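You operate a simulated robot arm through the tools that you are given. There is no shell and no other tool. Be economical: measure what you need, move in short steps, check, and stop when the job is done.

The job below is to be done with a simulated two-armed robot. You get a single attempt, and the scene is never put back.

## Task
Zero the angle gauge on the flat block, then set the slope plate to 5 degrees with it.
Fine: hold the gauge still with one hand while the other presses zero; turn the slope knob; the gauge stays on the plate. Set down upright: angle gauge.

It is judged by the outcome, as a careful person would: the job done as asked, and still so three seconds after it is handed in. It fails if anything else is knocked over, pushed out of place, dropped, spilled or broken.

## Robot
Two 7-joint arms with two-finger parallel grippers on one trunk, on a base that drives. Base frame: it is fixed to the floor where the robot stands at the start and does not move with it; the origin is under the middle of the robot, x ahead of it, y to its left, z up. Readings come in m, rad, newtons and seconds.
The left shoulder is at the start at [0.07, 0.163, 1.195], the right one opposite. With the tool pointing down near the work surface each hand reaches from about 0.36 to 0.88 m from the robot's upright axis, wherever it stands, measured 20 degrees to its own side. Places, roughly: flat block [0.7, -0.1, 0.8]; gauge button [0.8, 0, 0.8]; slope knob [0.8, -0.4, 0.8]; slope plate [0.9, -0.3, 0.8]; top of the slope plate [0.9, -0.3, 0.8]. Payload 3.43 kg a hand.
Tool frame (each hand has its own): the origin (TCP) lies between the finger pads and is the grasp point; the fingertips stand 0.034 m ahead of it; z points along the fingers, y is the line along which they close. The gripper opens to 0.128 m. The fingers are 0.024 m wide and 0.012 m thick; the gripper's body (0.048 by 0.13 m) begins 0.096 m behind the TCP.
Orientation is told as [roll, pitch, yaw] about the base's x, y, z axes, in that order, counted from this pose: with the fingers straight down and closing along the base's y, the tool's x points along the base's -x, its y along +y and its z along -z.

## Interface
- The arms move only by the tool arm_command. It takes "left_steps", "right_steps" or both (then of equal length, played together; a hand with none holds still); each is text: rows parted by semicolons, each of 7 numbers parted by spaces: the shift along the base's x, y, z in units of 50 mm (1.0 is 50 mm), then the turn, a rotation vector about the base's x, y, z in units of 6 degrees (1.0 is 6 degrees), then the opening, from 0 (shut) to 1 (fully open). In form: x y z wx wy wz jaw; .... A call has 1 to 8 rows; each row shifts and turns the commanded pose from where the row before left it. A call with a number of a shift or a turn outside -1 to 1 is refused whole. Each row takes 0.2 s and may step no farther than 0.05 m and 0.15 rad from the row before; otherwise, or with a gripper value out of range, the whole call is refused. Where a pose cannot be reached the arm comes as near as it can. A force on the tool above 90 N (or 10 N above the force at the start of the call, whichever is more), or a blocked arm, ends the call early, and 0.2 s more pass. Each finger travels about 0.153 m/s and halts on what it meets, pressing with about 39 N; the grip force reading is that of the motor and also rises with nothing between the fingers. The clock runs only during rows and for 0.2 s after the last one: add rows that do not move to give the fingers time. It gives the time, the measured TCP pose, the force on the tool (base axes), the opening and the grip force at its end, in the units of the frame above (readings bear some noise), with the torque about the TCP (base axes, N m) and any sound that the robot's microphone picked up.
- Cameras (640 x 400 px; columns grow to the right, rows downward): "scene" is now at [0.1377, -0.0099, 1.4248]; the picture's right is [-0.09, -1.00, 0.00], its down [-0.54, 0.05, -0.84] and it looks along [0.84, -0.07, -0.54] (base axes); focal length 247 px, centre (320, 200). "left" rides on the left gripper at [0.076, 0.011, -0.16] in its tool frame; the picture's right is [-0.15, 0.99, 0.00], its down [-0.88, -0.13, -0.46] and it looks along [-0.45, -0.07, 0.89] (tool axes); focal length 234 px, centre (320, 200). "right" rides on the right gripper at [0.076, -0.011, -0.16] in its tool frame; the picture's right is [0.15, 0.99, 0.00], its down [-0.88, 0.13, -0.46] and it looks along [-0.45, 0.07, 0.89] (tool axes); focal length 234 px, centre (320, 200). There is no depth. A picture from a camera that has moved, and an enlarged one, comes with that camera's place and axes in the base frame and with its lens.
- grab_frame(camera): a new picture of that camera. No time passes.
- move_column(by): slides the trunk up (or, below 0, down) by that many m; the arms and the scene camera ride with it, the base frame stays. It gives what a move gives, with no picture.
- drive_base(legs): drives the robot by 1 to 6 legs, each [ahead, left, turn to the left] in m, m and rad, along the robot's own axes; the way and the turn of a leg run together, so that a leg with both is an arc; at most 1.5 m and 3.142 rad a leg. The arms and the cameras ride along, it lands a little off, and it stops where it bumps. It gives what a move gives.
- turn_head(pan, tilt): turns the head with the scene camera to pan (to the left, within 1.501 rad either way) and tilt (down, from -0.506 to 1.204), counted from straight ahead of the robot. It gives what a move gives.
- inspect(camera, box): a new picture of the part [left, top, right, bottom] of that camera's present view, enlarged. No time passes.
- hand_in(): hands the job in; it is judged then, once.

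Go step by step. Nothing tells you exact positions but the pictures and the camera data: compare them with the known pose of the tool, close in by small moves and look again before you grip or let go. The budget is 120 turns and 92 pictures, counting those below and the enlarged ones. Unless the task says otherwise, let go and move clear before handing in, and close with one line.

The tools are called as a command line: name --argument value ..., lists and objects as JSON in quotes. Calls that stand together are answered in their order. arm_command: Moves the arms, as the interface text tells. Its arguments: {"type":"object","properties":{"left_steps":{"type":"string"},"right_steps":{"type":"string"}},"required":[]} The other tools are called the same way: move_column (by) slides the trunk up or down; drive_base (legs) drives the base; turn_head (pan, tilt) turns the head that bears the scene camera; grab_frame (camera) takes a picture; inspect (camera, box) takes an enlarged picture of a part of a camera's view; hand_in () hands the job in.

At the start:

```text
time: 0.0
left_eef_pos: [0.51, 0.1116, 1.1474]
left_tcp_rot: [0.001, 0.002, 0.0]
left_wrist_force: [0.5, -0.4, -0.1]
left_torque: [0.01, -0.03, 0.02]
left_width: 0.1281
left_grasp_force: 0.0
right_eef_pos: [0.5789, -0.3301, 1.1804]
right_tcp_rot: [-0.001, 0.0, 0.0]
right_wrist_force: [-0.1, 0.2, -1.0]
right_torque: [0.02, -0.01, 0.0]
right_width: 0.128
right_grasp_force: 0.1
trunk travel left (down, up): [-0.675, 0.265]
robot x, y, heading: [0.0004, 0.0022, -0.006]
head pan, tilt: [-0.086, 0.574]
```

scene: 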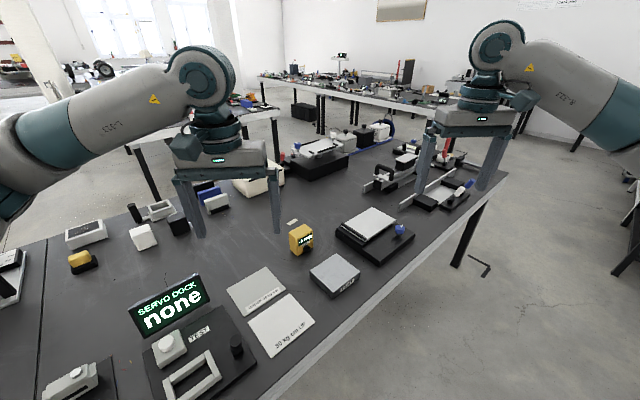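
right: 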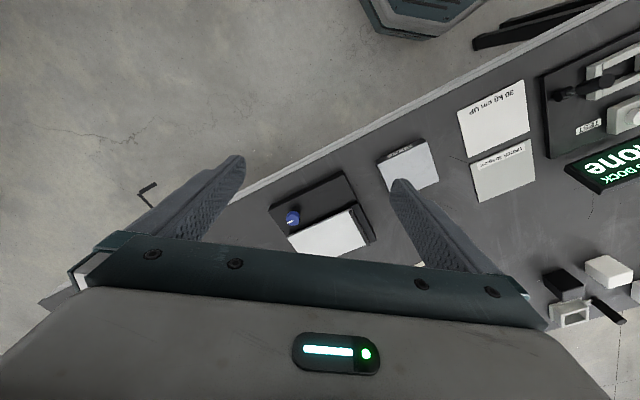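
left: 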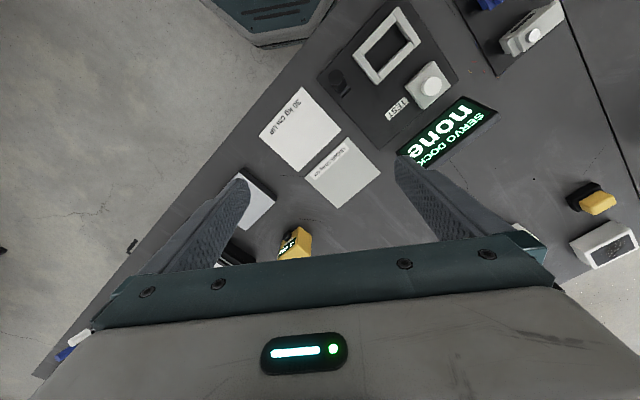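

I see the yellow gauge near the middle, the flat block just in front of it, and the slope plate with its blue knob to the right. I'll look closer.

inspect --camera "scene" --box '[270, 190, 430, 300]'

inspect --camera "left" --box '[200, 160, 340, 270]'

inspect --camera "right" --box '[250, 120, 450, 270]'

```text
3.64 times, centred on (350, 245) of scene
camera zoom: at [0.1377, -0.0099, 1.4248], right [-0.09, -1.0, 0.0], down [-0.54, 0.05, -0.84], along [0.84, -0.07, -0.54], focal length 898 px, centre (211, 36)
```

zoom: 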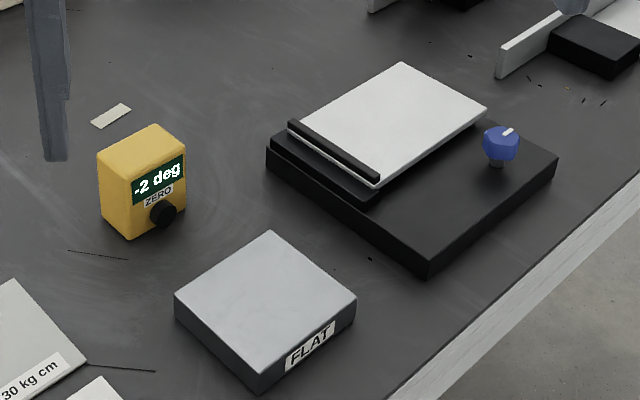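

```text
3.64 times, centred on (270, 215) of left
camera zoom: at [0.4331, 0.1223, 1.308], right [0.15, 0.99, 0.0], down [0.88, -0.13, 0.46], along [0.45, -0.07, -0.89], focal length 852 px, centre (502, 146)
```

zoom: 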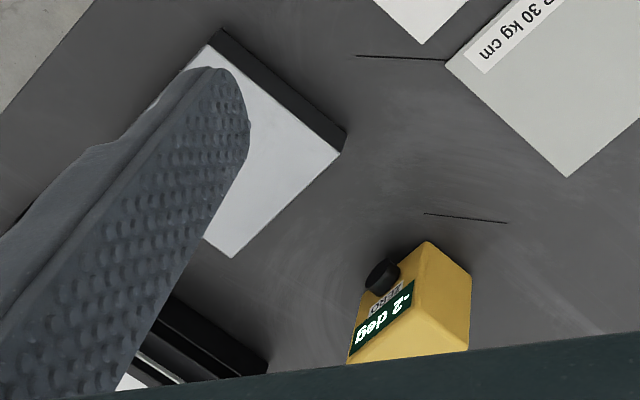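

```text
2.67 times, centred on (350, 195) of right
camera zoom: at [0.5028, -0.3416, 1.3394], right [-0.15, 0.99, 0.0], down [0.88, 0.13, 0.46], along [0.45, 0.07, -0.89], focal length 624 px, centre (240, 213)
```

zoom: 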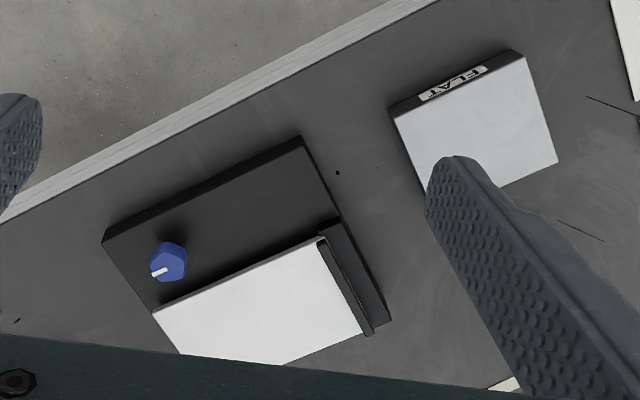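

The gauge is a box about 65×50×80 mm standing near (0.81, 0.00), with the block near (0.66, -0.10) and the slope stand near (0.85, -0.3). I'll drive so I face the table squarely and both hands can reach everything.

drive_base --legs '[[0.29, -0.52, 0], [0, 0, 0.63]]'

turn_head --pan 0.0 --tilt 0.85

grab_frame --camera "scene"

```text
time: 5.1
left_eef_pos: [0.6345, -0.1262, 1.149]
left_tcp_rot: [0.0, -0.001, 0.634]
left_wrist_force: [0.8, 0.0, 0.7]
left_torque: [0.01, 0.0, 0.03]
left_width: 0.128
left_grasp_force: 0.0
right_eef_pos: [0.9534, -0.4416, 1.1796]
right_tcp_rot: [-0.001, 0.0, 0.634]
right_wrist_force: [-0.9, -0.6, -0.4]
right_torque: [0.01, -0.01, 0.02]
right_width: 0.128
right_grasp_force: 0.1
trunk travel left (down, up): [-0.675, 0.265]
robot x, y, heading: [0.2887, -0.5222, 0.636]
head pan, tilt: [-0.086, 0.574]
```

```text
time: 5.9
left_eef_pos: [0.6342, -0.1274, 1.1492]
left_tcp_rot: [-0.001, 0.0, 0.636]
left_wrist_force: [-0.1, 0.4, -0.5]
left_torque: [-0.02, 0.0, 0.02]
left_width: 0.1283
left_grasp_force: 0.1
right_eef_pos: [0.953, -0.4409, 1.1802]
right_tcp_rot: [-0.001, 0.002, 0.634]
right_wrist_force: [-0.4, 0.0, 0.3]
right_torque: [-0.01, -0.01, 0.0]
right_width: 0.1277
right_grasp_force: 0.1
trunk travel left (down, up): [-0.675, 0.265]
robot x, y, heading: [0.2944, -0.5152, 0.636]
head pan, tilt: [0.0, 0.85]
```

```text
85 pictures are left
camera scene: at [0.3928, -0.4452, 1.4017], right [0.59, -0.81, 0.0], down [-0.6, -0.45, -0.66], along [0.53, 0.39, -0.75], focal length 247 px, centre (320, 200)
```

scene: 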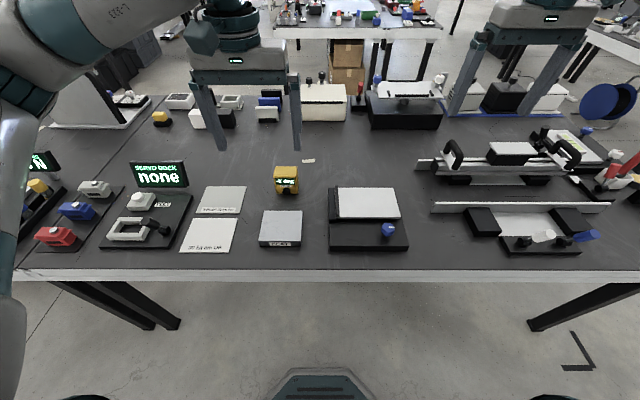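

The robot is square to the table now, with a good front view. I'll zoom in for precise measurements.

inspect --camera "scene" --box '[250, 150, 420, 256]'

```text
3.76 times, centred on (335, 203) of scene
camera zoom: at [0.3928, -0.4452, 1.4017], right [0.59, -0.81, 0.0], down [-0.6, -0.45, -0.66], along [0.53, 0.39, -0.75], focal length 930 px, centre (264, 189)
```

zoom: 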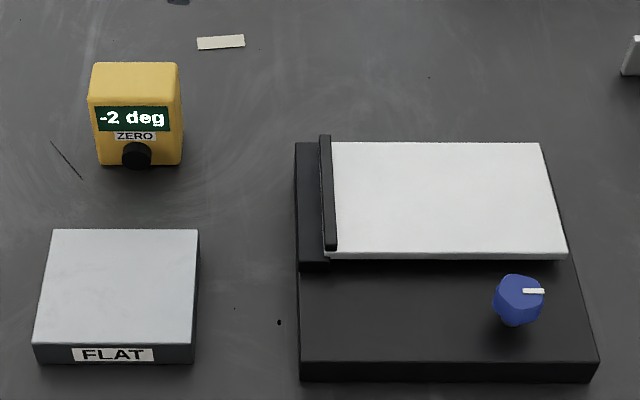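

All objects now lie nearly parallel to the robot. The gauge centre is about (0.810, 0.004) with its top near z 0.856, and the block centre is about (0.661, -0.109). I'll bring the left hand over the gauge and look.

arm_command --left_steps "0.88 0.66 0 0 0 0 1; 0.88 0.66 0 0 0 0 1; 0.88 0.66 0 0 0 0 1; 0.88 0.66 0 0 0 0 1; 0 0 -0.95 0 0 0 1; 0 0 -0.95 0 0 0 1; 0 0 -0.95 0 0 0 1; 0 0 -0.9 0 0 0 1"

grab_frame --camera "left"

inspect --camera "scene" --box '[220, 100, 420, 225]'

```text
refused: row 1 steps farther than a row can; nothing moved
```

```text
83 pictures are left
camera left: at [0.5665, -0.1639, 1.308], right [-0.47, 0.88, 0.0], down [0.79, 0.42, 0.46], along [0.4, 0.21, -0.89], focal length 234 px, centre (320, 200)
```

left: 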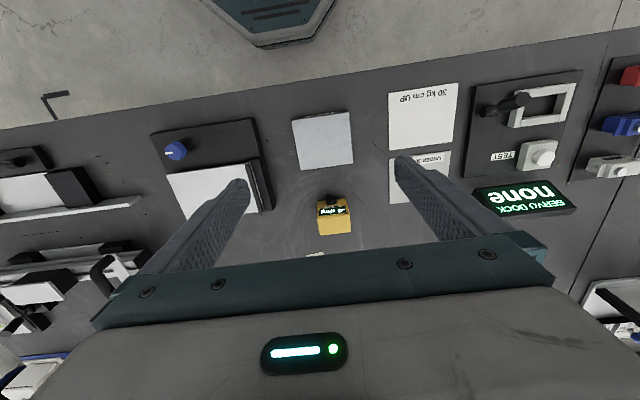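

```text
3.20 times, centred on (320, 162) of scene
camera zoom: at [0.3928, -0.4452, 1.4017], right [0.59, -0.81, 0.0], down [-0.6, -0.45, -0.66], along [0.53, 0.39, -0.75], focal length 790 px, centre (320, 320)
```

zoom: 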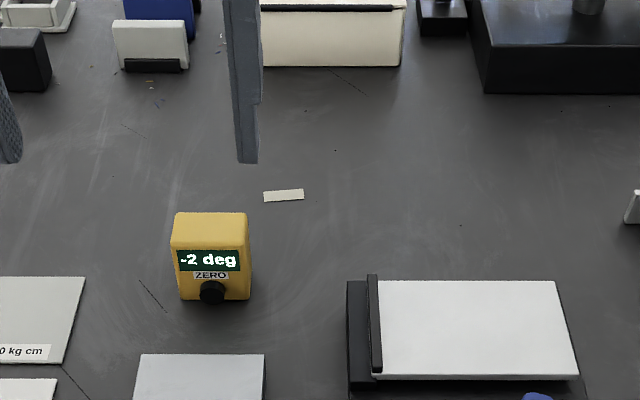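

The step was too long, so I'll use shorter rows.

arm_command --left_steps "0.705 0.527 -0.4 0 0 0 1; 0.705 0.527 -0.4 0 0 0 1; 0.705 0.527 -0.4 0 0 0 1; 0.705 0.527 -0.4 0 0 0 1; 0.705 0.527 -0.4 0 0 0 1; 0 0 -0.9 0 0 0 1; 0 0 -0.9 0 0 0 1; 0 0 0 0 0 0 1"

grab_frame --camera "left"

inspect --camera "scene" --box '[220, 100, 420, 225]'

```text
time: 7.7
left_eef_pos: [0.8121, 0.004, 0.9586]
left_tcp_rot: [-0.001, 0.001, 0.634]
left_wrist_force: [-0.2, -0.3, 1.2]
left_torque: [0.05, -0.01, -0.01]
left_width: 0.1281
left_grasp_force: 0.1
right_eef_pos: [0.9529, -0.4428, 1.1793]
right_tcp_rot: [0.0, -0.001, 0.635]
right_wrist_force: [0.4, -0.5, -0.1]
right_torque: [-0.01, -0.02, 0.02]
right_width: 0.1281
right_grasp_force: 0.0
trunk travel left (down, up): [-0.675, 0.265]
robot x, y, heading: [0.2933, -0.5196, 0.636]
head pan, tilt: [0.0, 0.85]
```

```text
81 pictures are left
camera left: at [0.7429, -0.0327, 1.1182], right [-0.47, 0.88, 0.0], down [0.79, 0.42, 0.46], along [0.4, 0.21, -0.89], focal length 234 px, centre (320, 200)
```

left: 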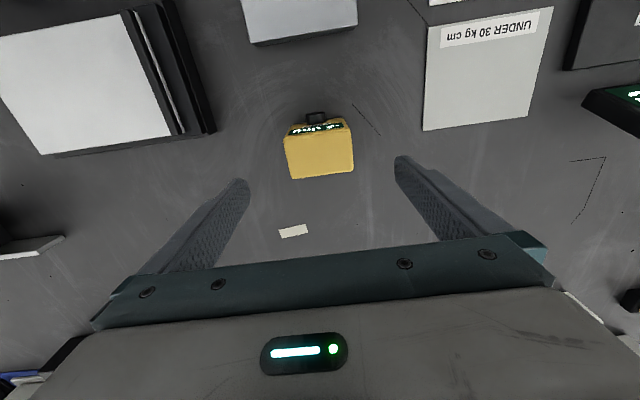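

```text
3.20 times, centred on (320, 162) of scene
camera zoom: at [0.3927, -0.4459, 1.4017], right [0.59, -0.81, 0.0], down [-0.61, -0.45, -0.66], along [0.53, 0.39, -0.75], focal length 790 px, centre (320, 320)
```

zoom: 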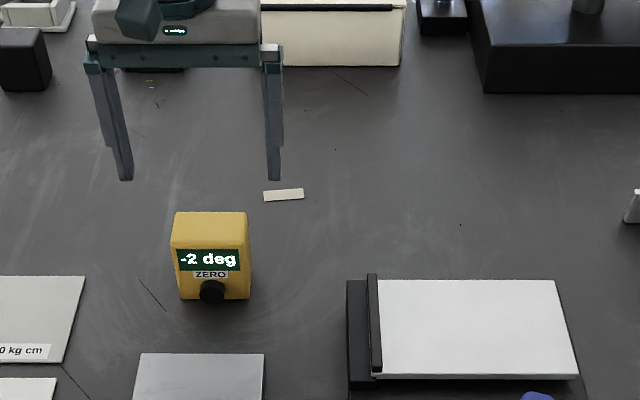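

The gauge lines up with the hand to within a few millimetres and about a degree. I'll descend and grip it.

arm_command --left_steps "-0.06 -0.03 -0.8 0 0 0 1; 0 0 -0.8 0 0 0 1; 0 0 -0.8 0 0 0 1; 0 0 0 0 0 0 1; 0 0 0 0 0 0 0.62; 0 0 0 0 0 0 0.45; 0 0 0 0 0 0 0.45; 0 0 0 0 0 0 0.45"

inspect --camera "scene" --box '[220, 100, 420, 225]'

```text
time: 9.5
left_eef_pos: [0.8084, 0.0035, 0.8379]
left_tcp_rot: [0.002, 0.002, 0.635]
left_wrist_force: [0.3, 0.8, -0.5]
left_torque: [0.05, 0.0, 0.03]
left_width: 0.0748
left_grasp_force: 39.2
right_eef_pos: [0.953, -0.4417, 1.1794]
right_tcp_rot: [0.001, -0.002, 0.634]
right_wrist_force: [0.5, 0.2, -0.3]
right_torque: [0.0, -0.03, 0.0]
right_width: 0.1282
right_grasp_force: 0.1
trunk travel left (down, up): [-0.675, 0.265]
robot x, y, heading: [0.2929, -0.5212, 0.632]
head pan, tilt: [0.0, 0.85]
```

```text
3.20 times, centred on (320, 162) of scene
camera zoom: at [0.3927, -0.4453, 1.4016], right [0.59, -0.81, 0.0], down [-0.61, -0.45, -0.66], along [0.53, 0.39, -0.75], focal length 790 px, centre (320, 320)
```

zoom: 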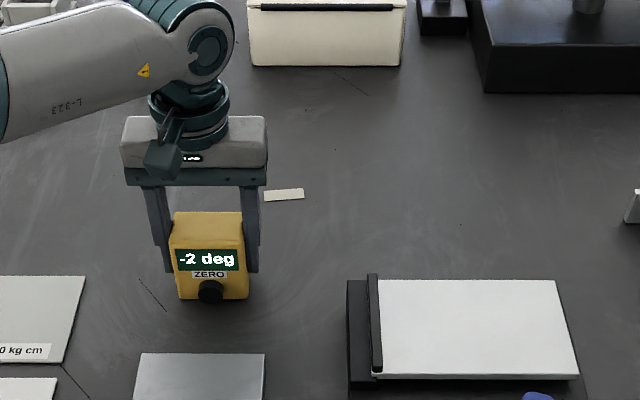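

Gripped at 75 mm width. I'll lift it and carry it over the block.

arm_command --left_steps "0 0 0.8 0 0 0 0.45; 0 0 0.8 0 0 0 0.45; -0.738 -0.565 0 0 0 0 0.45; -0.738 -0.565 0 0 0 0 0.45; -0.738 -0.565 0 0 0 0 0.45; -0.738 -0.565 0 0 0 0 0.45; 0 0 -0.5 0 0 0 0.45; 0 0 0 0 0 0 0.45"

inspect --camera "scene" --box '[220, 130, 420, 255]'

```text
time: 11.3
left_eef_pos: [0.6586, -0.1105, 0.8946]
left_tcp_rot: [0.001, 0.002, 0.637]
left_wrist_force: [0.0, 0.3, -2.4]
left_torque: [0.0, -0.03, 0.0]
left_width: 0.0746
left_grasp_force: 38.7
right_eef_pos: [0.9538, -0.4413, 1.1799]
right_tcp_rot: [0.0, -0.001, 0.634]
right_wrist_force: [0.1, 0.2, -1.2]
right_torque: [0.01, -0.01, -0.02]
right_width: 0.1282
right_grasp_force: 0.0
trunk travel left (down, up): [-0.675, 0.265]
robot x, y, heading: [0.2891, -0.5174, 0.636]
head pan, tilt: [0.0, 0.85]
```

```text
3.20 times, centred on (320, 192) of scene
camera zoom: at [0.3926, -0.4454, 1.4017], right [0.59, -0.81, 0.0], down [-0.6, -0.45, -0.66], along [0.53, 0.39, -0.75], focal length 790 px, centre (320, 224)
```

zoom: 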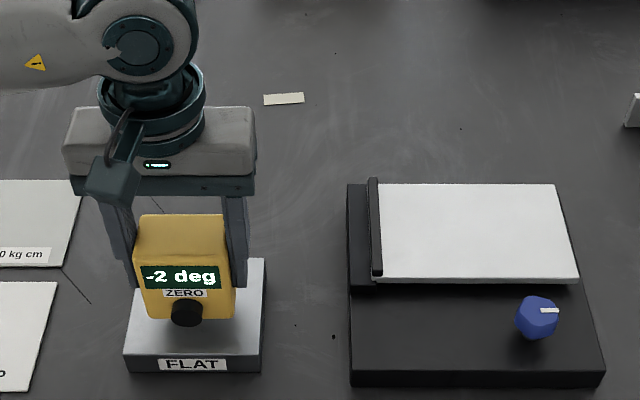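

The gauge is centred above the block, with the bottom about 18 mm up. I'll lower it gently.

arm_command --left_steps "0 0 -0.14 0 0 0 0.45; 0 0 -0.14 0 0 0 0.45; 0 0 0 0 0 0 0.45"

arm_command --left_steps "0 0 -0.05 0 0 0 0.45; 0 0 0 0 0 0 0.45"

inspect --camera "scene" --box '[250, 180, 330, 230]'

```text
time: 12.1
left_eef_pos: [0.6602, -0.11, 0.8809]
left_tcp_rot: [-0.001, -0.001, 0.635]
left_wrist_force: [0.6, 0.4, -2.2]
left_torque: [0.01, 0.0, -0.02]
left_width: 0.0748
left_grasp_force: 39.4
right_eef_pos: [0.955, -0.4405, 1.1801]
right_tcp_rot: [0.001, 0.0, 0.635]
right_wrist_force: [-0.5, -0.7, 0.3]
right_torque: [-0.01, 0.03, 0.02]
right_width: 0.128
right_grasp_force: 0.1
trunk travel left (down, up): [-0.675, 0.265]
robot x, y, heading: [0.2883, -0.5174, 0.635]
head pan, tilt: [0.0, 0.85]
```

```text
time: 12.7
left_eef_pos: [0.6603, -0.1101, 0.8769]
left_tcp_rot: [0.0, -0.002, 0.634]
left_wrist_force: [1.1, -0.7, -2.5]
left_torque: [0.01, 0.02, -0.03]
left_width: 0.0749
left_grasp_force: 39.1
right_eef_pos: [0.9539, -0.4411, 1.1795]
right_tcp_rot: [-0.001, 0.001, 0.634]
right_wrist_force: [-0.5, -0.3, 0.0]
right_torque: [0.02, 0.01, 0.01]
right_width: 0.1281
right_grasp_force: 0.1
trunk travel left (down, up): [-0.675, 0.265]
robot x, y, heading: [0.2889, -0.5208, 0.635]
head pan, tilt: [0.0, 0.85]
```

```text
8.00 times, centred on (290, 205) of scene
camera zoom: at [0.393, -0.4451, 1.4016], right [0.59, -0.81, 0.0], down [-0.61, -0.45, -0.66], along [0.53, 0.39, -0.75], focal length 1976 px, centre (560, 160)
```

zoom: 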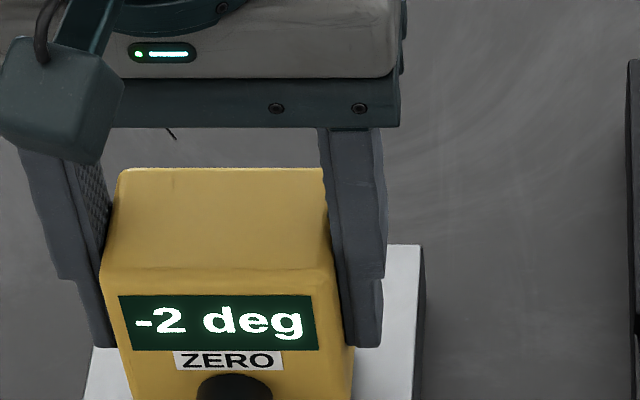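

There's no contact yet, since the force is only the gauge's weight. I'll keep lowering by 1–2 mm.

arm_command --left_steps "0 0 -0.03 0 0 0 0.45; 0 0 0 0 0 0 0.45"

arm_command --left_steps "0 0 -0.03 0 0 0 0.45; 0 0 0 0 0 0 0.45"

```text
time: 13.3
left_eef_pos: [0.6603, -0.1093, 0.875]
left_tcp_rot: [0.0, 0.0, 0.637]
left_wrist_force: [0.2, -0.6, -1.3]
left_torque: [-0.02, 0.01, 0.0]
left_width: 0.0745
left_grasp_force: 38.9
right_eef_pos: [0.9539, -0.441, 1.1792]
right_tcp_rot: [0.001, -0.001, 0.634]
right_wrist_force: [-0.8, 0.4, 0.5]
right_torque: [0.0, -0.02, 0.01]
right_width: 0.1278
right_grasp_force: 0.1
trunk travel left (down, up): [-0.675, 0.265]
robot x, y, heading: [0.2909, -0.5197, 0.632]
head pan, tilt: [0.0, 0.85]
```

```text
time: 13.9
left_eef_pos: [0.6592, -0.1087, 0.8737]
left_tcp_rot: [-0.001, 0.0, 0.635]
left_wrist_force: [-0.5, 0.7, -1.6]
left_torque: [0.0, -0.02, 0.01]
left_width: 0.0747
left_grasp_force: 38.8
right_eef_pos: [0.953, -0.4424, 1.1801]
right_tcp_rot: [0.001, 0.001, 0.634]
right_wrist_force: [-0.5, -0.1, -0.9]
right_torque: [0.02, -0.01, -0.02]
right_width: 0.1281
right_grasp_force: 0.0
trunk travel left (down, up): [-0.675, 0.265]
robot x, y, heading: [0.2906, -0.5222, 0.635]
head pan, tilt: [0.0, 0.85]
```

arm_command --left_steps "0 0 -0.03 0 0 0 0.45; 0 0 0 0 0 0 0.45"

arm_command --left_steps "0 0 -0.03 0 0 0 0.45; 0 0 0 0 0 0 0.45"

inspect --camera "scene" --box '[250, 200, 330, 250]'

```text
time: 14.5
left_eef_pos: [0.6601, -0.1096, 0.8728]
left_tcp_rot: [-0.001, -0.001, 0.635]
left_wrist_force: [0.3, 0.0, -2.6]
left_torque: [0.03, -0.03, 0.04]
left_width: 0.0745
left_grasp_force: 38.9
right_eef_pos: [0.9531, -0.4411, 1.1802]
right_tcp_rot: [0.0, 0.001, 0.634]
right_wrist_force: [0.2, 0.0, -0.5]
right_torque: [-0.01, 0.03, 0.01]
right_width: 0.1283
right_grasp_force: 0.1
trunk travel left (down, up): [-0.675, 0.265]
robot x, y, heading: [0.2907, -0.5172, 0.638]
head pan, tilt: [0.0, 0.85]
```

```text
time: 15.1
left_eef_pos: [0.6603, -0.1081, 0.8732]
left_tcp_rot: [0.0, 0.0, 0.636]
left_wrist_force: [-0.2, -0.1, -3.0]
left_torque: [0.03, 0.01, -0.02]
left_width: 0.0748
left_grasp_force: 38.8
right_eef_pos: [0.953, -0.4418, 1.1791]
right_tcp_rot: [0.0, -0.001, 0.634]
right_wrist_force: [-0.3, -0.2, -0.7]
right_torque: [0.01, 0.01, -0.01]
right_width: 0.1282
right_grasp_force: 0.0
trunk travel left (down, up): [-0.675, 0.265]
robot x, y, heading: [0.2909, -0.5229, 0.633]
head pan, tilt: [0.0, 0.85]
```

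```text
8.00 times, centred on (290, 225) of scene
camera zoom: at [0.393, -0.4451, 1.4016], right [0.59, -0.81, 0.0], down [-0.61, -0.45, -0.66], along [0.53, 0.39, -0.75], focal length 1976 px, centre (560, 0)
```

zoom: 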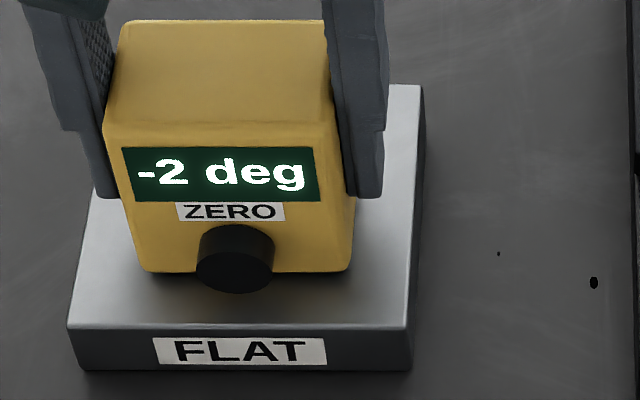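

arm_command --left_steps "0 0 -0.05 0 0 0 0.45; 0 0 0 0 0 0 0.45"

```text
time: 15.7
left_eef_pos: [0.66, -0.1104, 0.8679]
left_tcp_rot: [0.0, 0.0, 0.636]
left_wrist_force: [0.4, -0.3, -2.1]
left_torque: [-0.02, 0.01, -0.01]
left_width: 0.0747
left_grasp_force: 38.5
right_eef_pos: [0.9522, -0.4421, 1.1782]
right_tcp_rot: [0.0, 0.001, 0.633]
right_wrist_force: [0.1, -1.0, -0.8]
right_torque: [0.0, 0.01, -0.01]
right_width: 0.1279
right_grasp_force: 0.0
trunk travel left (down, up): [-0.675, 0.265]
robot x, y, heading: [0.2898, -0.5165, 0.637]
head pan, tilt: [0.0, 0.85]
```

arm_command --left_steps "0 0 -0.03 0 0 0 0.45; 0 0 0 0 0 0 0.45"

arm_command --left_steps "0 0 -0.03 0 0 0 0.45; 0 0 0 0 0 0 0.45"

inspect --camera "scene" --box '[250, 200, 330, 250]'

```text
time: 16.3
left_eef_pos: [0.6587, -0.109, 0.8692]
left_tcp_rot: [0.001, -0.001, 0.635]
left_wrist_force: [0.4, 1.0, 9.0]
left_torque: [0.08, 0.25, -0.06]
left_width: 0.0748
left_grasp_force: 39.3
right_eef_pos: [0.9531, -0.4419, 1.1806]
right_tcp_rot: [0.001, 0.002, 0.634]
right_wrist_force: [-0.1, 0.1, 0.0]
right_torque: [0.0, 0.02, -0.01]
right_width: 0.128
right_grasp_force: 0.1
trunk travel left (down, up): [-0.675, 0.265]
robot x, y, heading: [0.2893, -0.5214, 0.635]
head pan, tilt: [0.0, 0.85]
```

```text
time: 16.9
left_eef_pos: [0.6592, -0.1101, 0.8694]
left_tcp_rot: [-0.001, -0.004, 0.634]
left_wrist_force: [0.3, 5.5, 28.1]
left_torque: [-0.03, 0.67, -0.09]
left_width: 0.0748
left_grasp_force: 39.6
right_eef_pos: [0.953, -0.441, 1.1799]
right_tcp_rot: [0.001, -0.003, 0.634]
right_wrist_force: [0.0, -0.6, -0.7]
right_torque: [-0.01, -0.01, -0.01]
right_width: 0.1279
right_grasp_force: 0.1
trunk travel left (down, up): [-0.675, 0.265]
robot x, y, heading: [0.2904, -0.5198, 0.634]
head pan, tilt: [0.0, 0.85]
```

```text
8.00 times, centred on (290, 225) of scene
camera zoom: at [0.3911, -0.4467, 1.4022], right [0.59, -0.81, 0.0], down [-0.6, -0.44, -0.66], along [0.53, 0.39, -0.75], focal length 1976 px, centre (560, 0)
```

zoom: 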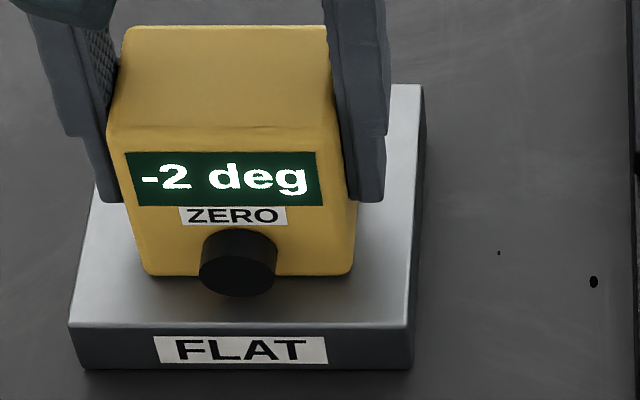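

The gauge is down on the block with 28 N of pressing, so I'll ease that off by about 1.5 mm. Meanwhile I'll close the right hand, pull it back and tilt it so the closed fingertips can push the button face-on.

arm_command --left_steps "0 0 0.025 0 0 0 0.45; 0 0 0 0 0 0 0.45; 0 0 0 0 0 0 0.45; 0 0 0 0 0 0 0.45; 0 0 0 0 0 0 0.45; 0 0 0 0 0 0 0.45; 0 0 0 0 0 0 0.45; 0 0 0 0 0 0 0.45" --right_steps "-0.444 -0.328 0 0.707 -0.957 0 0.8; -0.444 -0.328 0 0.707 -0.957 0 0.6; -0.444 -0.328 0 0.707 -0.957 0 0.4; -0.444 -0.328 0 0.707 -0.957 0 0.2; -0.444 -0.328 0 0.707 -0.957 0 0; -0.444 -0.328 0 0.707 -0.957 0 0; -0.444 -0.328 0 0.707 -0.957 0 0; 0 0 0 0 0 0 0"

grab_frame --camera "scene"

```text
time: 18.7
left_eef_pos: [0.6582, -0.1115, 0.8684]
left_tcp_rot: [0.0, -0.001, 0.634]
left_wrist_force: [0.3, 0.9, 23.7]
left_torque: [0.48, -0.41, 0.2]
left_width: 0.0746
left_grasp_force: 38.7
right_eef_pos: [0.8732, -0.5469, 1.2425]
right_tcp_rot: [0.006, -0.875, 0.633]
right_wrist_force: [0.3, -0.7, 0.6]
right_torque: [-0.02, -0.01, 0.0]
right_width: 0.0
right_grasp_force: 32.7
right hand out of reach, approached as far as the arm can: row 5, 6, 7
trunk travel left (down, up): [-0.675, 0.265]
robot x, y, heading: [0.2931, -0.5182, 0.631]
head pan, tilt: [0.0, 0.85]
```

```text
74 pictures are left
camera scene: at [0.3911, -0.4469, 1.4019], right [0.59, -0.81, 0.0], down [-0.6, -0.44, -0.66], along [0.53, 0.39, -0.75], focal length 247 px, centre (320, 200)
```

scene: 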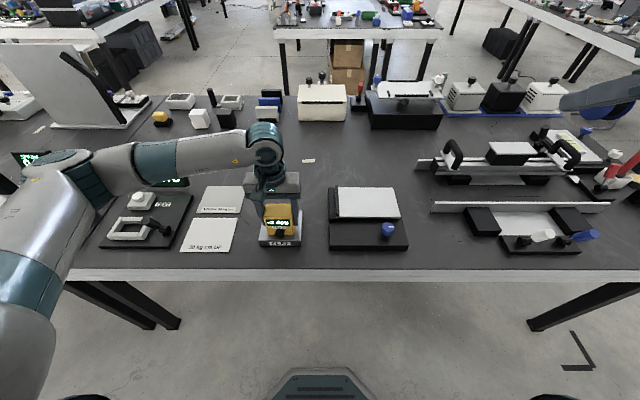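

The right hand couldn't fold that far at that height, so it stopped short. Moving down and inwards should bring it back within reach, and I'll ease the left hand a bit more at the same time.

arm_command --left_steps "0 0 0.02 0 0 0 0.45; 0 0 0 0 0 0 0.45; 0 0 0 0 0 0 0.45; 0 0 0 0 0 0 0.45; 0 0 0 0 0 0 0.45; 0 0 0 0 0 0 0.45; 0 0 0 0 0 0 0.45; 0 0 0 0 0 0 0.45" --right_steps "-0.331 0.533 -0.7 0 0 0 0; -0.331 0.533 -0.7 0 0 0 0; -0.331 0.533 -0.7 0 0 0 0; -0.331 0.533 -0.7 0 0 0 0; -0.331 0.533 -0.7 0 0 0 0; -0.331 0.533 -0.7 0 0 0 0; -0.331 0.533 -0.7 0 0 0 0; 0 0 0 0 0 0 0"

grab_frame --camera "scene"

```text
time: 20.5
left_eef_pos: [0.6603, -0.1093, 0.8682]
left_tcp_rot: [0.001, -0.001, 0.638]
left_wrist_force: [-0.9, 1.6, 4.1]
left_torque: [-0.05, -0.23, 0.01]
left_width: 0.0747
left_grasp_force: 39.5
right_eef_pos: [0.8435, -0.3259, 1.046]
right_tcp_rot: [0.004, -0.875, 0.629]
right_wrist_force: [0.7, 0.4, 0.1]
right_torque: [-0.01, 0.02, -0.03]
right_width: 0.0
right_grasp_force: 33.0
right hand out of reach, approached as far as the arm can: row 1, 2, 3, 4, 5
trunk travel left (down, up): [-0.675, 0.265]
robot x, y, heading: [0.2926, -0.5157, 0.634]
head pan, tilt: [0.0, 0.85]
```

```text
73 pictures are left
camera scene: at [0.3926, -0.4457, 1.4016], right [0.59, -0.81, 0.0], down [-0.61, -0.45, -0.66], along [0.53, 0.39, -0.75], focal length 247 px, centre (320, 200)
```

scene: 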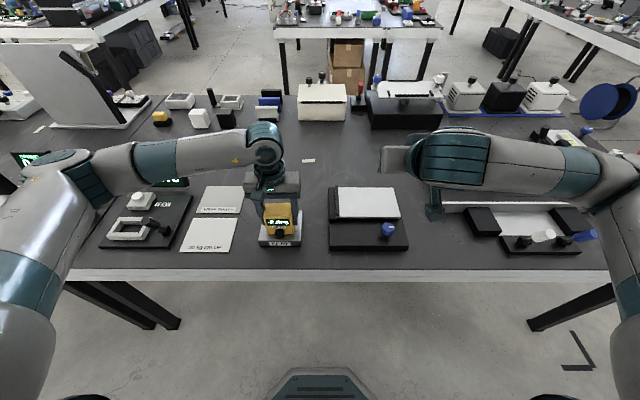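

The left force is down to 4 N. The right hand is tilted 50° as wanted, at about 0.43 m ahead of the camera point and z 1.05. I'll continue it down and in front of the block.

arm_command --right_steps "-0.687 0.095 -0.384 0 0 0 0; -0.687 0.095 -0.384 0 0 0 0; -0.687 0.095 -0.384 0 0 0 0; -0.687 0.095 -0.384 0 0 0 0; -0.687 0.095 -0.384 0 0 0 0; 0 0 0 0 0 0 0"

grab_frame --camera "scene"

grab_frame --camera "right"

```text
time: 21.9
left_eef_pos: [0.659, -0.1096, 0.8682]
left_tcp_rot: [0.002, 0.0, 0.634]
left_wrist_force: [-1.4, 1.0, 1.7]
left_torque: [0.05, -0.09, 0.02]
left_width: 0.0745
left_grasp_force: 38.4
right_eef_pos: [0.6904, -0.2701, 0.9461]
right_tcp_rot: [0.006, -0.872, 0.63]
right_wrist_force: [0.1, 0.1, 0.2]
right_torque: [-0.01, 0.03, 0.02]
right_width: 0.0
right_grasp_force: 32.2
right hand out of reach, approached as far as the arm can: row 1, 2, 3, 4
trunk travel left (down, up): [-0.675, 0.265]
robot x, y, heading: [0.2921, -0.5165, 0.633]
head pan, tilt: [0.0, 0.85]
```

```text
72 pictures are left
camera scene: at [0.3936, -0.4463, 1.4016], right [0.59, -0.81, 0.0], down [-0.61, -0.44, -0.66], along [0.53, 0.39, -0.75], focal length 247 px, centre (320, 200)
```

scene: 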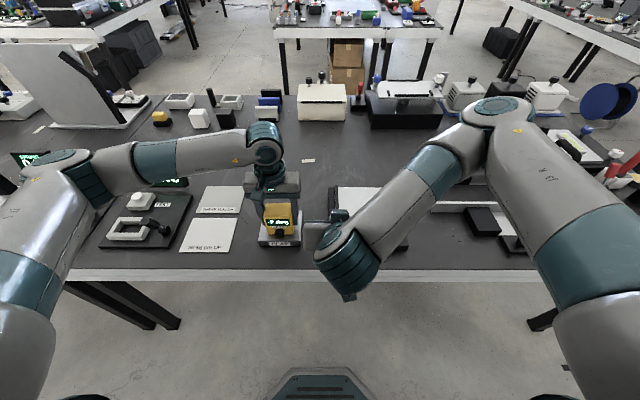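

```text
71 pictures are left
camera right: at [0.5573, -0.3807, 0.9903], right [-0.66, 0.74, -0.11], down [0.1, 0.23, 0.97], along [0.74, 0.63, -0.23], focal length 234 px, centre (320, 200)
```

right: 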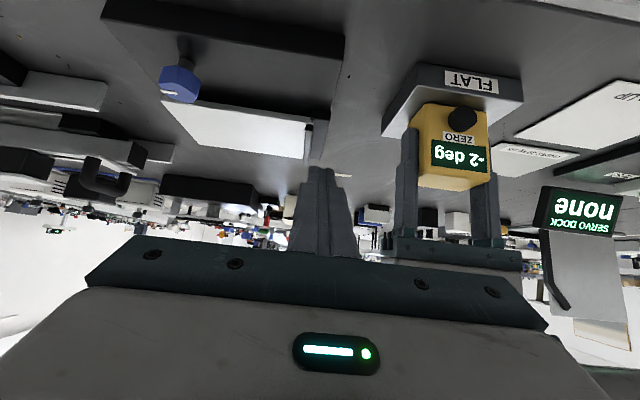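

The view from the right hand is good. I'll pull back a little, then swing left to a standoff in front of the button.

arm_command --right_steps "-0.483 -0.356 -0.4 0 0 0 0; -0.483 -0.356 -0.4 0 0 0 0; -0.434 0.587 -0.29 0 0 0 0; -0.434 0.587 -0.29 0 0 0 0; -0.434 0.587 -0.29 0 0 0 0; -0.434 0.587 -0.29 0 0 0 0; 0 0 0 0 0 0 0"

grab_frame --camera "scene"

grab_frame --camera "right"

```text
time: 23.5
left_eef_pos: [0.6604, -0.11, 0.8682]
left_tcp_rot: [0.001, 0.0, 0.635]
left_wrist_force: [0.1, 0.9, 0.4]
left_torque: [-0.01, -0.1, 0.05]
left_width: 0.0747
left_grasp_force: 38.7
right_eef_pos: [0.5565, -0.1689, 0.8375]
right_tcp_rot: [0.005, -0.872, 0.631]
right_wrist_force: [0.1, 1.3, 0.3]
right_torque: [0.02, 0.01, 0.01]
right_width: 0.0002
right_grasp_force: 32.9
right hand out of reach, approached as far as the arm can: row 1, 2
trunk travel left (down, up): [-0.675, 0.265]
robot x, y, heading: [0.2899, -0.522, 0.637]
head pan, tilt: [0.0, 0.85]
```

```text
70 pictures are left
camera scene: at [0.3932, -0.4457, 1.4016], right [0.59, -0.81, 0.0], down [-0.61, -0.45, -0.66], along [0.53, 0.39, -0.75], focal length 247 px, centre (320, 200)
```

scene: 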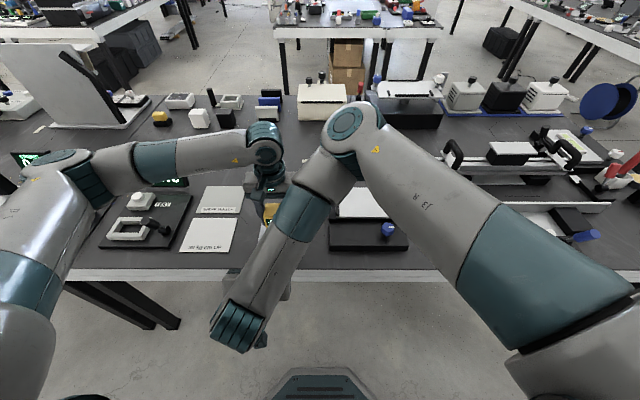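

```text
69 pictures are left
camera right: at [0.4234, -0.2796, 0.883], right [-0.66, 0.74, -0.11], down [0.1, 0.23, 0.97], along [0.74, 0.63, -0.23], focal length 234 px, centre (320, 200)
```

right: 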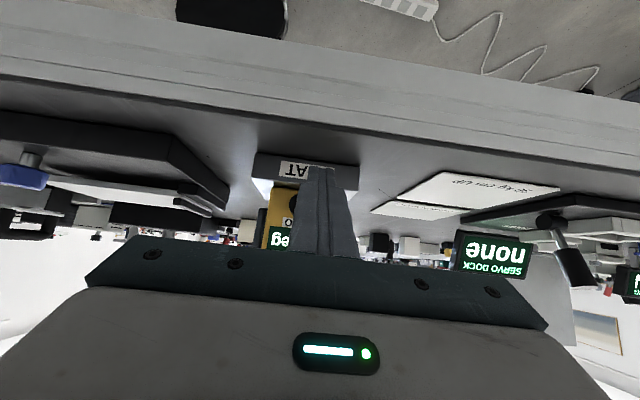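

arm_command --right_steps "0.166 -0.225 0.18 0 0 0 0; 0 0 0 0 0 0 0"

inspect --camera "right" --box '[240, 140, 400, 240]'

inspect --camera "left" --box '[200, 60, 440, 210]'

```text
time: 24.1
left_eef_pos: [0.6605, -0.1093, 0.8682]
left_tcp_rot: [-0.001, -0.001, 0.636]
left_wrist_force: [0.6, 0.1, 0.8]
left_torque: [0.06, -0.04, -0.09]
left_width: 0.0745
left_grasp_force: 38.8
right_eef_pos: [0.5631, -0.1793, 0.8476]
right_tcp_rot: [0.002, -0.871, 0.633]
right_wrist_force: [-0.4, -0.1, 0.2]
right_torque: [-0.02, 0.0, -0.02]
right_width: 0.0
right_grasp_force: 33.0
trunk travel left (down, up): [-0.675, 0.265]
robot x, y, heading: [0.2897, -0.5166, 0.635]
head pan, tilt: [0.0, 0.85]
```

```text
4.00 times, centred on (320, 190) of right
camera zoom: at [0.4321, -0.2907, 0.893], right [-0.66, 0.74, -0.11], down [0.1, 0.23, 0.97], along [0.74, 0.63, -0.23], focal length 937 px, centre (320, 240)
```

zoom: 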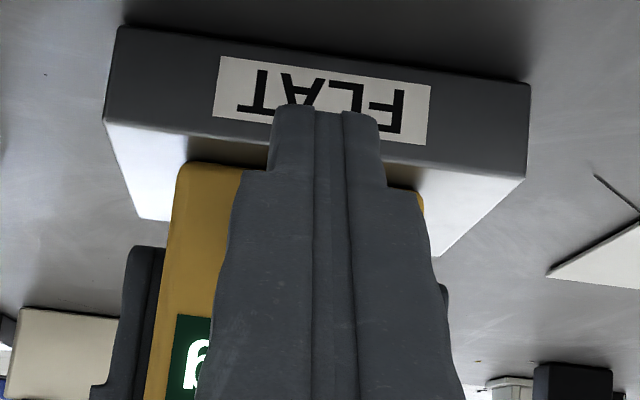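

```text
2.67 times, centred on (320, 135) of left
camera zoom: at [0.5917, -0.146, 1.0272], right [-0.47, 0.88, 0.0], down [0.79, 0.42, 0.46], along [0.4, 0.21, -0.89], focal length 624 px, centre (320, 373)
```

zoom: 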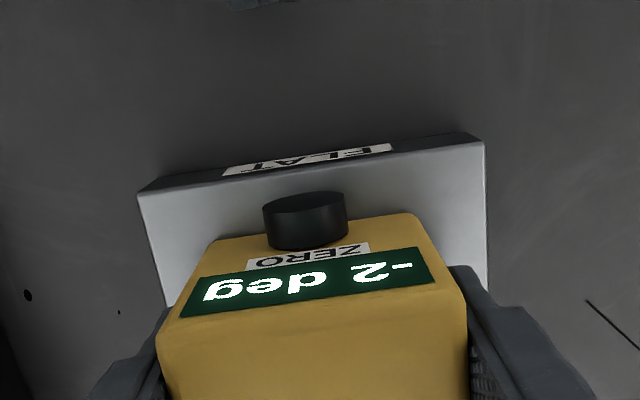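

The fingertips line up with the button laterally, and the button front is about 45 mm ahead. I'll advance 35 mm, then creep forward.

arm_command --right_steps "0.282 0.208 0 0 0 0 0; 0.282 0.208 0 0 0 0 0; 0 0 0 0 0 0 0"

inspect --camera "left" --box '[200, 60, 440, 210]'

```text
time: 24.9
left_eef_pos: [0.6596, -0.1087, 0.869]
left_tcp_rot: [0.001, -0.002, 0.635]
left_wrist_force: [-0.4, -0.9, 0.2]
left_torque: [0.1, -0.02, 0.0]
left_width: 0.0747
left_grasp_force: 38.7
right_eef_pos: [0.5922, -0.1596, 0.8477]
right_tcp_rot: [0.005, -0.87, 0.632]
right_wrist_force: [0.3, -0.3, 0.2]
right_torque: [0.0, -0.04, -0.03]
right_width: 0.0
right_grasp_force: 33.1
trunk travel left (down, up): [-0.675, 0.265]
robot x, y, heading: [0.2883, -0.5157, 0.637]
head pan, tilt: [0.0, 0.85]
```

```text
2.67 times, centred on (320, 135) of left
camera zoom: at [0.5918, -0.1461, 1.0272], right [-0.47, 0.88, 0.0], down [0.79, 0.42, 0.46], along [0.4, 0.21, -0.89], focal length 624 px, centre (320, 373)
```

zoom: 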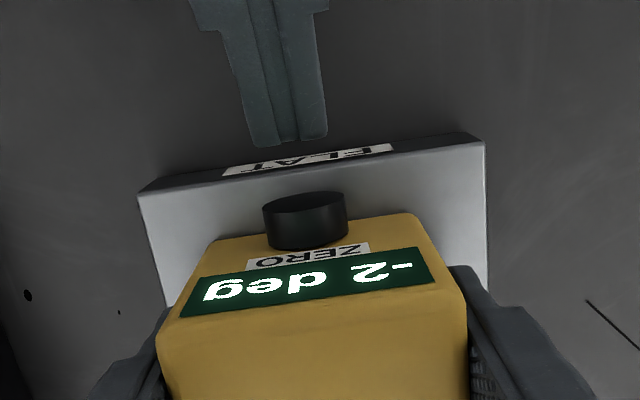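

About 15 mm is left.

arm_command --right_steps "0.19 0.145 0 0 0 0 0; 0 0 0 0 0 0 0"

arm_command --right_steps "0.048 0.036 0 0 0 0 0; 0 0 0 0 0 0 0"

inspect --camera "left" --box '[200, 60, 440, 210]'

```text
time: 25.5
left_eef_pos: [0.6599, -0.1082, 0.8681]
left_tcp_rot: [-0.001, -0.001, 0.636]
left_wrist_force: [-0.6, -0.1, 1.4]
left_torque: [0.09, 0.0, -0.01]
left_width: 0.0745
left_grasp_force: 39.1
right_eef_pos: [0.6027, -0.1526, 0.8481]
right_tcp_rot: [0.003, -0.872, 0.633]
right_wrist_force: [-0.1, 0.9, -0.2]
right_torque: [0.02, 0.04, -0.03]
right_width: 0.0
right_grasp_force: 32.8
trunk travel left (down, up): [-0.675, 0.265]
robot x, y, heading: [0.2889, -0.5228, 0.633]
head pan, tilt: [0.0, 0.85]
```

```text
time: 26.1
left_eef_pos: [0.6598, -0.1082, 0.8677]
left_tcp_rot: [0.0, 0.0, 0.635]
left_wrist_force: [-0.1, -0.6, -0.5]
left_torque: [0.08, -0.01, 0.03]
left_width: 0.0746
left_grasp_force: 38.7
right_eef_pos: [0.6053, -0.1514, 0.8487]
right_tcp_rot: [0.004, -0.87, 0.633]
right_wrist_force: [-0.4, 0.0, -0.8]
right_torque: [0.01, 0.0, 0.0]
right_width: 0.0
right_grasp_force: 32.8
trunk travel left (down, up): [-0.675, 0.265]
robot x, y, heading: [0.2889, -0.518, 0.634]
head pan, tilt: [0.0, 0.85]
```

```text
2.67 times, centred on (320, 135) of left
camera zoom: at [0.5918, -0.1461, 1.0272], right [-0.47, 0.88, 0.0], down [0.79, 0.42, 0.46], along [0.4, 0.21, -0.89], focal length 624 px, centre (320, 373)
```

zoom: 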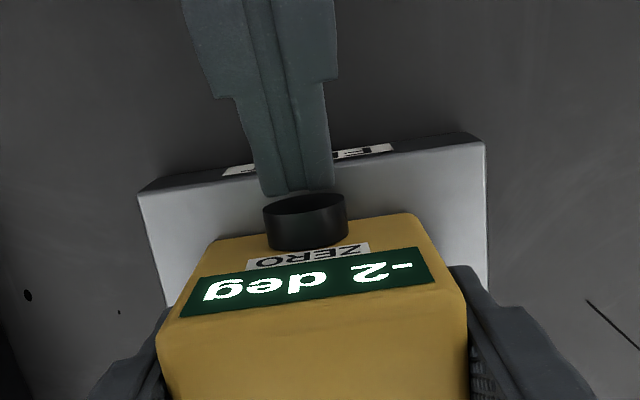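

Almost touching. I'll creep in until the force or the display changes.

arm_command --right_steps "0.032 0.024 0 0 0 0 0; 0 0 0 0 0 0 0"

arm_command --right_steps "0.032 0.024 0 0 0 0 0; 0 0 0 0 0 0 0"

inspect --camera "left" --box '[200, 60, 440, 210]'

```text
time: 26.7
left_eef_pos: [0.6593, -0.1094, 0.8685]
left_tcp_rot: [0.0, 0.002, 0.635]
left_wrist_force: [0.8, 0.5, -0.4]
left_torque: [0.1, -0.04, 0.02]
left_width: 0.0749
left_grasp_force: 38.8
right_eef_pos: [0.6049, -0.1495, 0.8475]
right_tcp_rot: [0.004, -0.871, 0.632]
right_wrist_force: [-0.4, -0.8, 0.4]
right_torque: [-0.04, 0.01, 0.0]
right_width: 0.0
right_grasp_force: 32.9
trunk travel left (down, up): [-0.675, 0.265]
robot x, y, heading: [0.2905, -0.5184, 0.637]
head pan, tilt: [0.0, 0.85]
```

```text
time: 27.3
left_eef_pos: [0.6585, -0.1094, 0.8688]
left_tcp_rot: [0.0, 0.0, 0.635]
left_wrist_force: [1.1, 1.6, -1.7]
left_torque: [0.13, -0.09, -0.03]
left_width: 0.0746
left_grasp_force: 38.9
right_eef_pos: [0.6073, -0.1501, 0.848]
right_tcp_rot: [0.004, -0.872, 0.631]
right_wrist_force: [-1.7, -2.2, 0.4]
right_torque: [-0.01, 0.0, -0.04]
right_width: 0.0001
right_grasp_force: 32.8
trunk travel left (down, up): [-0.675, 0.265]
robot x, y, heading: [0.2893, -0.52, 0.633]
head pan, tilt: [0.0, 0.85]
```

```text
2.67 times, centred on (320, 135) of left
camera zoom: at [0.5919, -0.1461, 1.0272], right [-0.47, 0.88, 0.0], down [0.79, 0.42, 0.46], along [0.4, 0.21, -0.89], focal length 624 px, centre (320, 373)
```

zoom: 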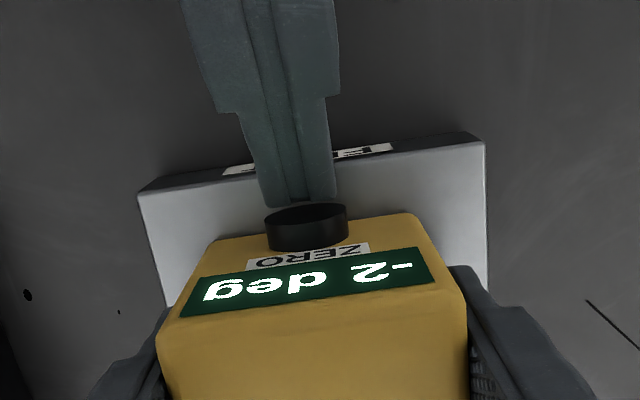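

Contact: the button is starting to move in under about 3 N. I'll keep going.

arm_command --right_steps "0.025 0.018 0 0 0 0 0; 0 0 0 0 0 0 0"

inspect --camera "left" --box '[200, 60, 440, 210]'

arm_command --right_steps "0.025 0.018 0 0 0 0 0; 0 0 0 0 0 0 0"

inspect --camera "left" --box '[200, 60, 440, 210]'

```text
time: 27.9
left_eef_pos: [0.6594, -0.1087, 0.8684]
left_tcp_rot: [0.001, -0.001, 0.636]
left_wrist_force: [2.7, 1.4, -0.1]
left_torque: [0.08, -0.04, 0.02]
left_width: 0.0749
left_grasp_force: 39.2
right_eef_pos: [0.6081, -0.1473, 0.8474]
right_tcp_rot: [0.003, -0.872, 0.632]
right_wrist_force: [-2.8, -1.0, -0.6]
right_torque: [-0.09, 0.12, 0.03]
right_width: 0.0
right_grasp_force: 33.2
trunk travel left (down, up): [-0.675, 0.265]
robot x, y, heading: [0.2888, -0.5198, 0.635]
head pan, tilt: [0.0, 0.85]
heard: click
```

```text
2.67 times, centred on (320, 135) of left
camera zoom: at [0.592, -0.146, 1.0272], right [-0.47, 0.88, 0.0], down [0.79, 0.42, 0.46], along [0.4, 0.21, -0.89], focal length 624 px, centre (320, 373)
```

zoom: 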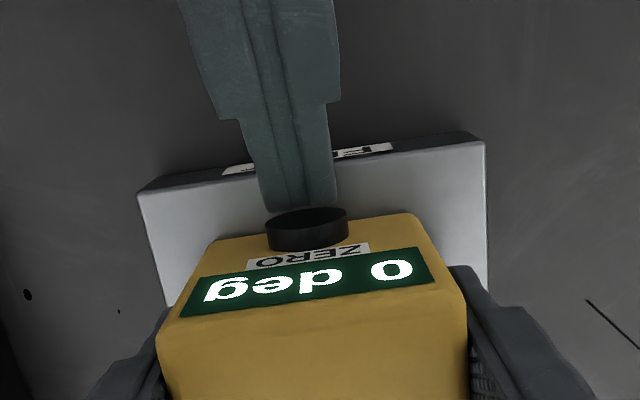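

```text
time: 28.5
left_eef_pos: [0.6602, -0.1087, 0.8681]
left_tcp_rot: [0.0, 0.0, 0.636]
left_wrist_force: [5.3, 1.8, 0.5]
left_torque: [0.08, -0.15, 0.04]
left_width: 0.0749
left_grasp_force: 39.2
right_eef_pos: [0.6089, -0.1479, 0.847]
right_tcp_rot: [0.004, -0.871, 0.632]
right_wrist_force: [-5.1, -2.2, -0.3]
right_torque: [0.01, 0.08, 0.05]
right_width: 0.0002
right_grasp_force: 33.0
trunk travel left (down, up): [-0.675, 0.265]
robot x, y, heading: [0.2918, -0.5198, 0.634]
head pan, tilt: [0.0, 0.85]
```

```text
2.67 times, centred on (320, 135) of left
camera zoom: at [0.592, -0.1459, 1.0272], right [-0.47, 0.88, 0.0], down [0.79, 0.42, 0.46], along [0.4, 0.21, -0.89], focal length 624 px, centre (320, 373)
```

zoom: 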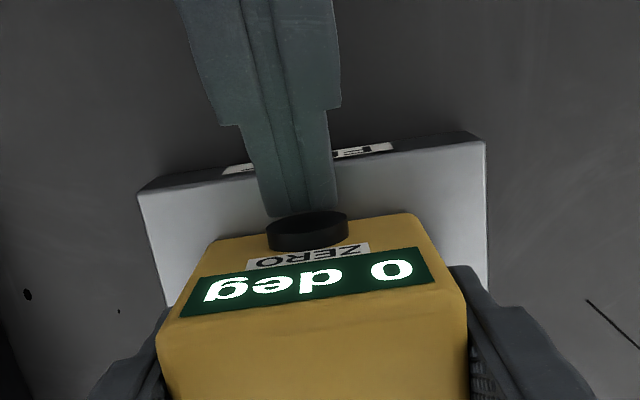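

It clicked and the display reads 0 deg. I'll back the right hand off and move it right and up.

arm_command --right_steps "-0.45 -0.33 0 0 0 0 0; -0.4 -0.3 0 0 0 0 0; 0.475 -0.644 0.4 0 0 0 0; 0.475 -0.644 0.4 0 0 0 0; 0.475 -0.644 0.4 0 0 0 0; 0.475 -0.644 0.4 0 0 0 0; 0.475 -0.644 0.4 0 0 0 0; 0.475 -0.644 0.4 0 0 0 0"

grab_frame --camera "scene"

```text
time: 30.3
left_eef_pos: [0.6605, -0.1101, 0.8677]
left_tcp_rot: [0.001, 0.0, 0.635]
left_wrist_force: [0.4, 0.1, -0.2]
left_torque: [-0.03, -0.11, -0.01]
left_width: 0.0744
left_grasp_force: 38.5
right_eef_pos: [0.7272, -0.288, 0.9326]
right_tcp_rot: [0.003, -0.869, 0.633]
right_wrist_force: [-0.3, -0.8, 0.6]
right_torque: [0.01, -0.04, 0.03]
right_width: 0.0
right_grasp_force: 33.1
right hand out of reach, approached as far as the arm can: row 6, 7, 8
trunk travel left (down, up): [-0.675, 0.265]
robot x, y, heading: [0.293, -0.5178, 0.635]
head pan, tilt: [0.0, 0.85]
```

```text
61 pictures are left
camera scene: at [0.3935, -0.4463, 1.4016], right [0.59, -0.81, 0.0], down [-0.61, -0.44, -0.66], along [0.53, 0.39, -0.75], focal length 247 px, centre (320, 200)
```

scene: 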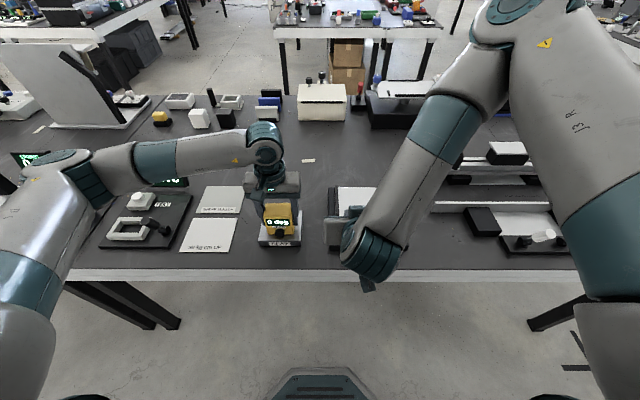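

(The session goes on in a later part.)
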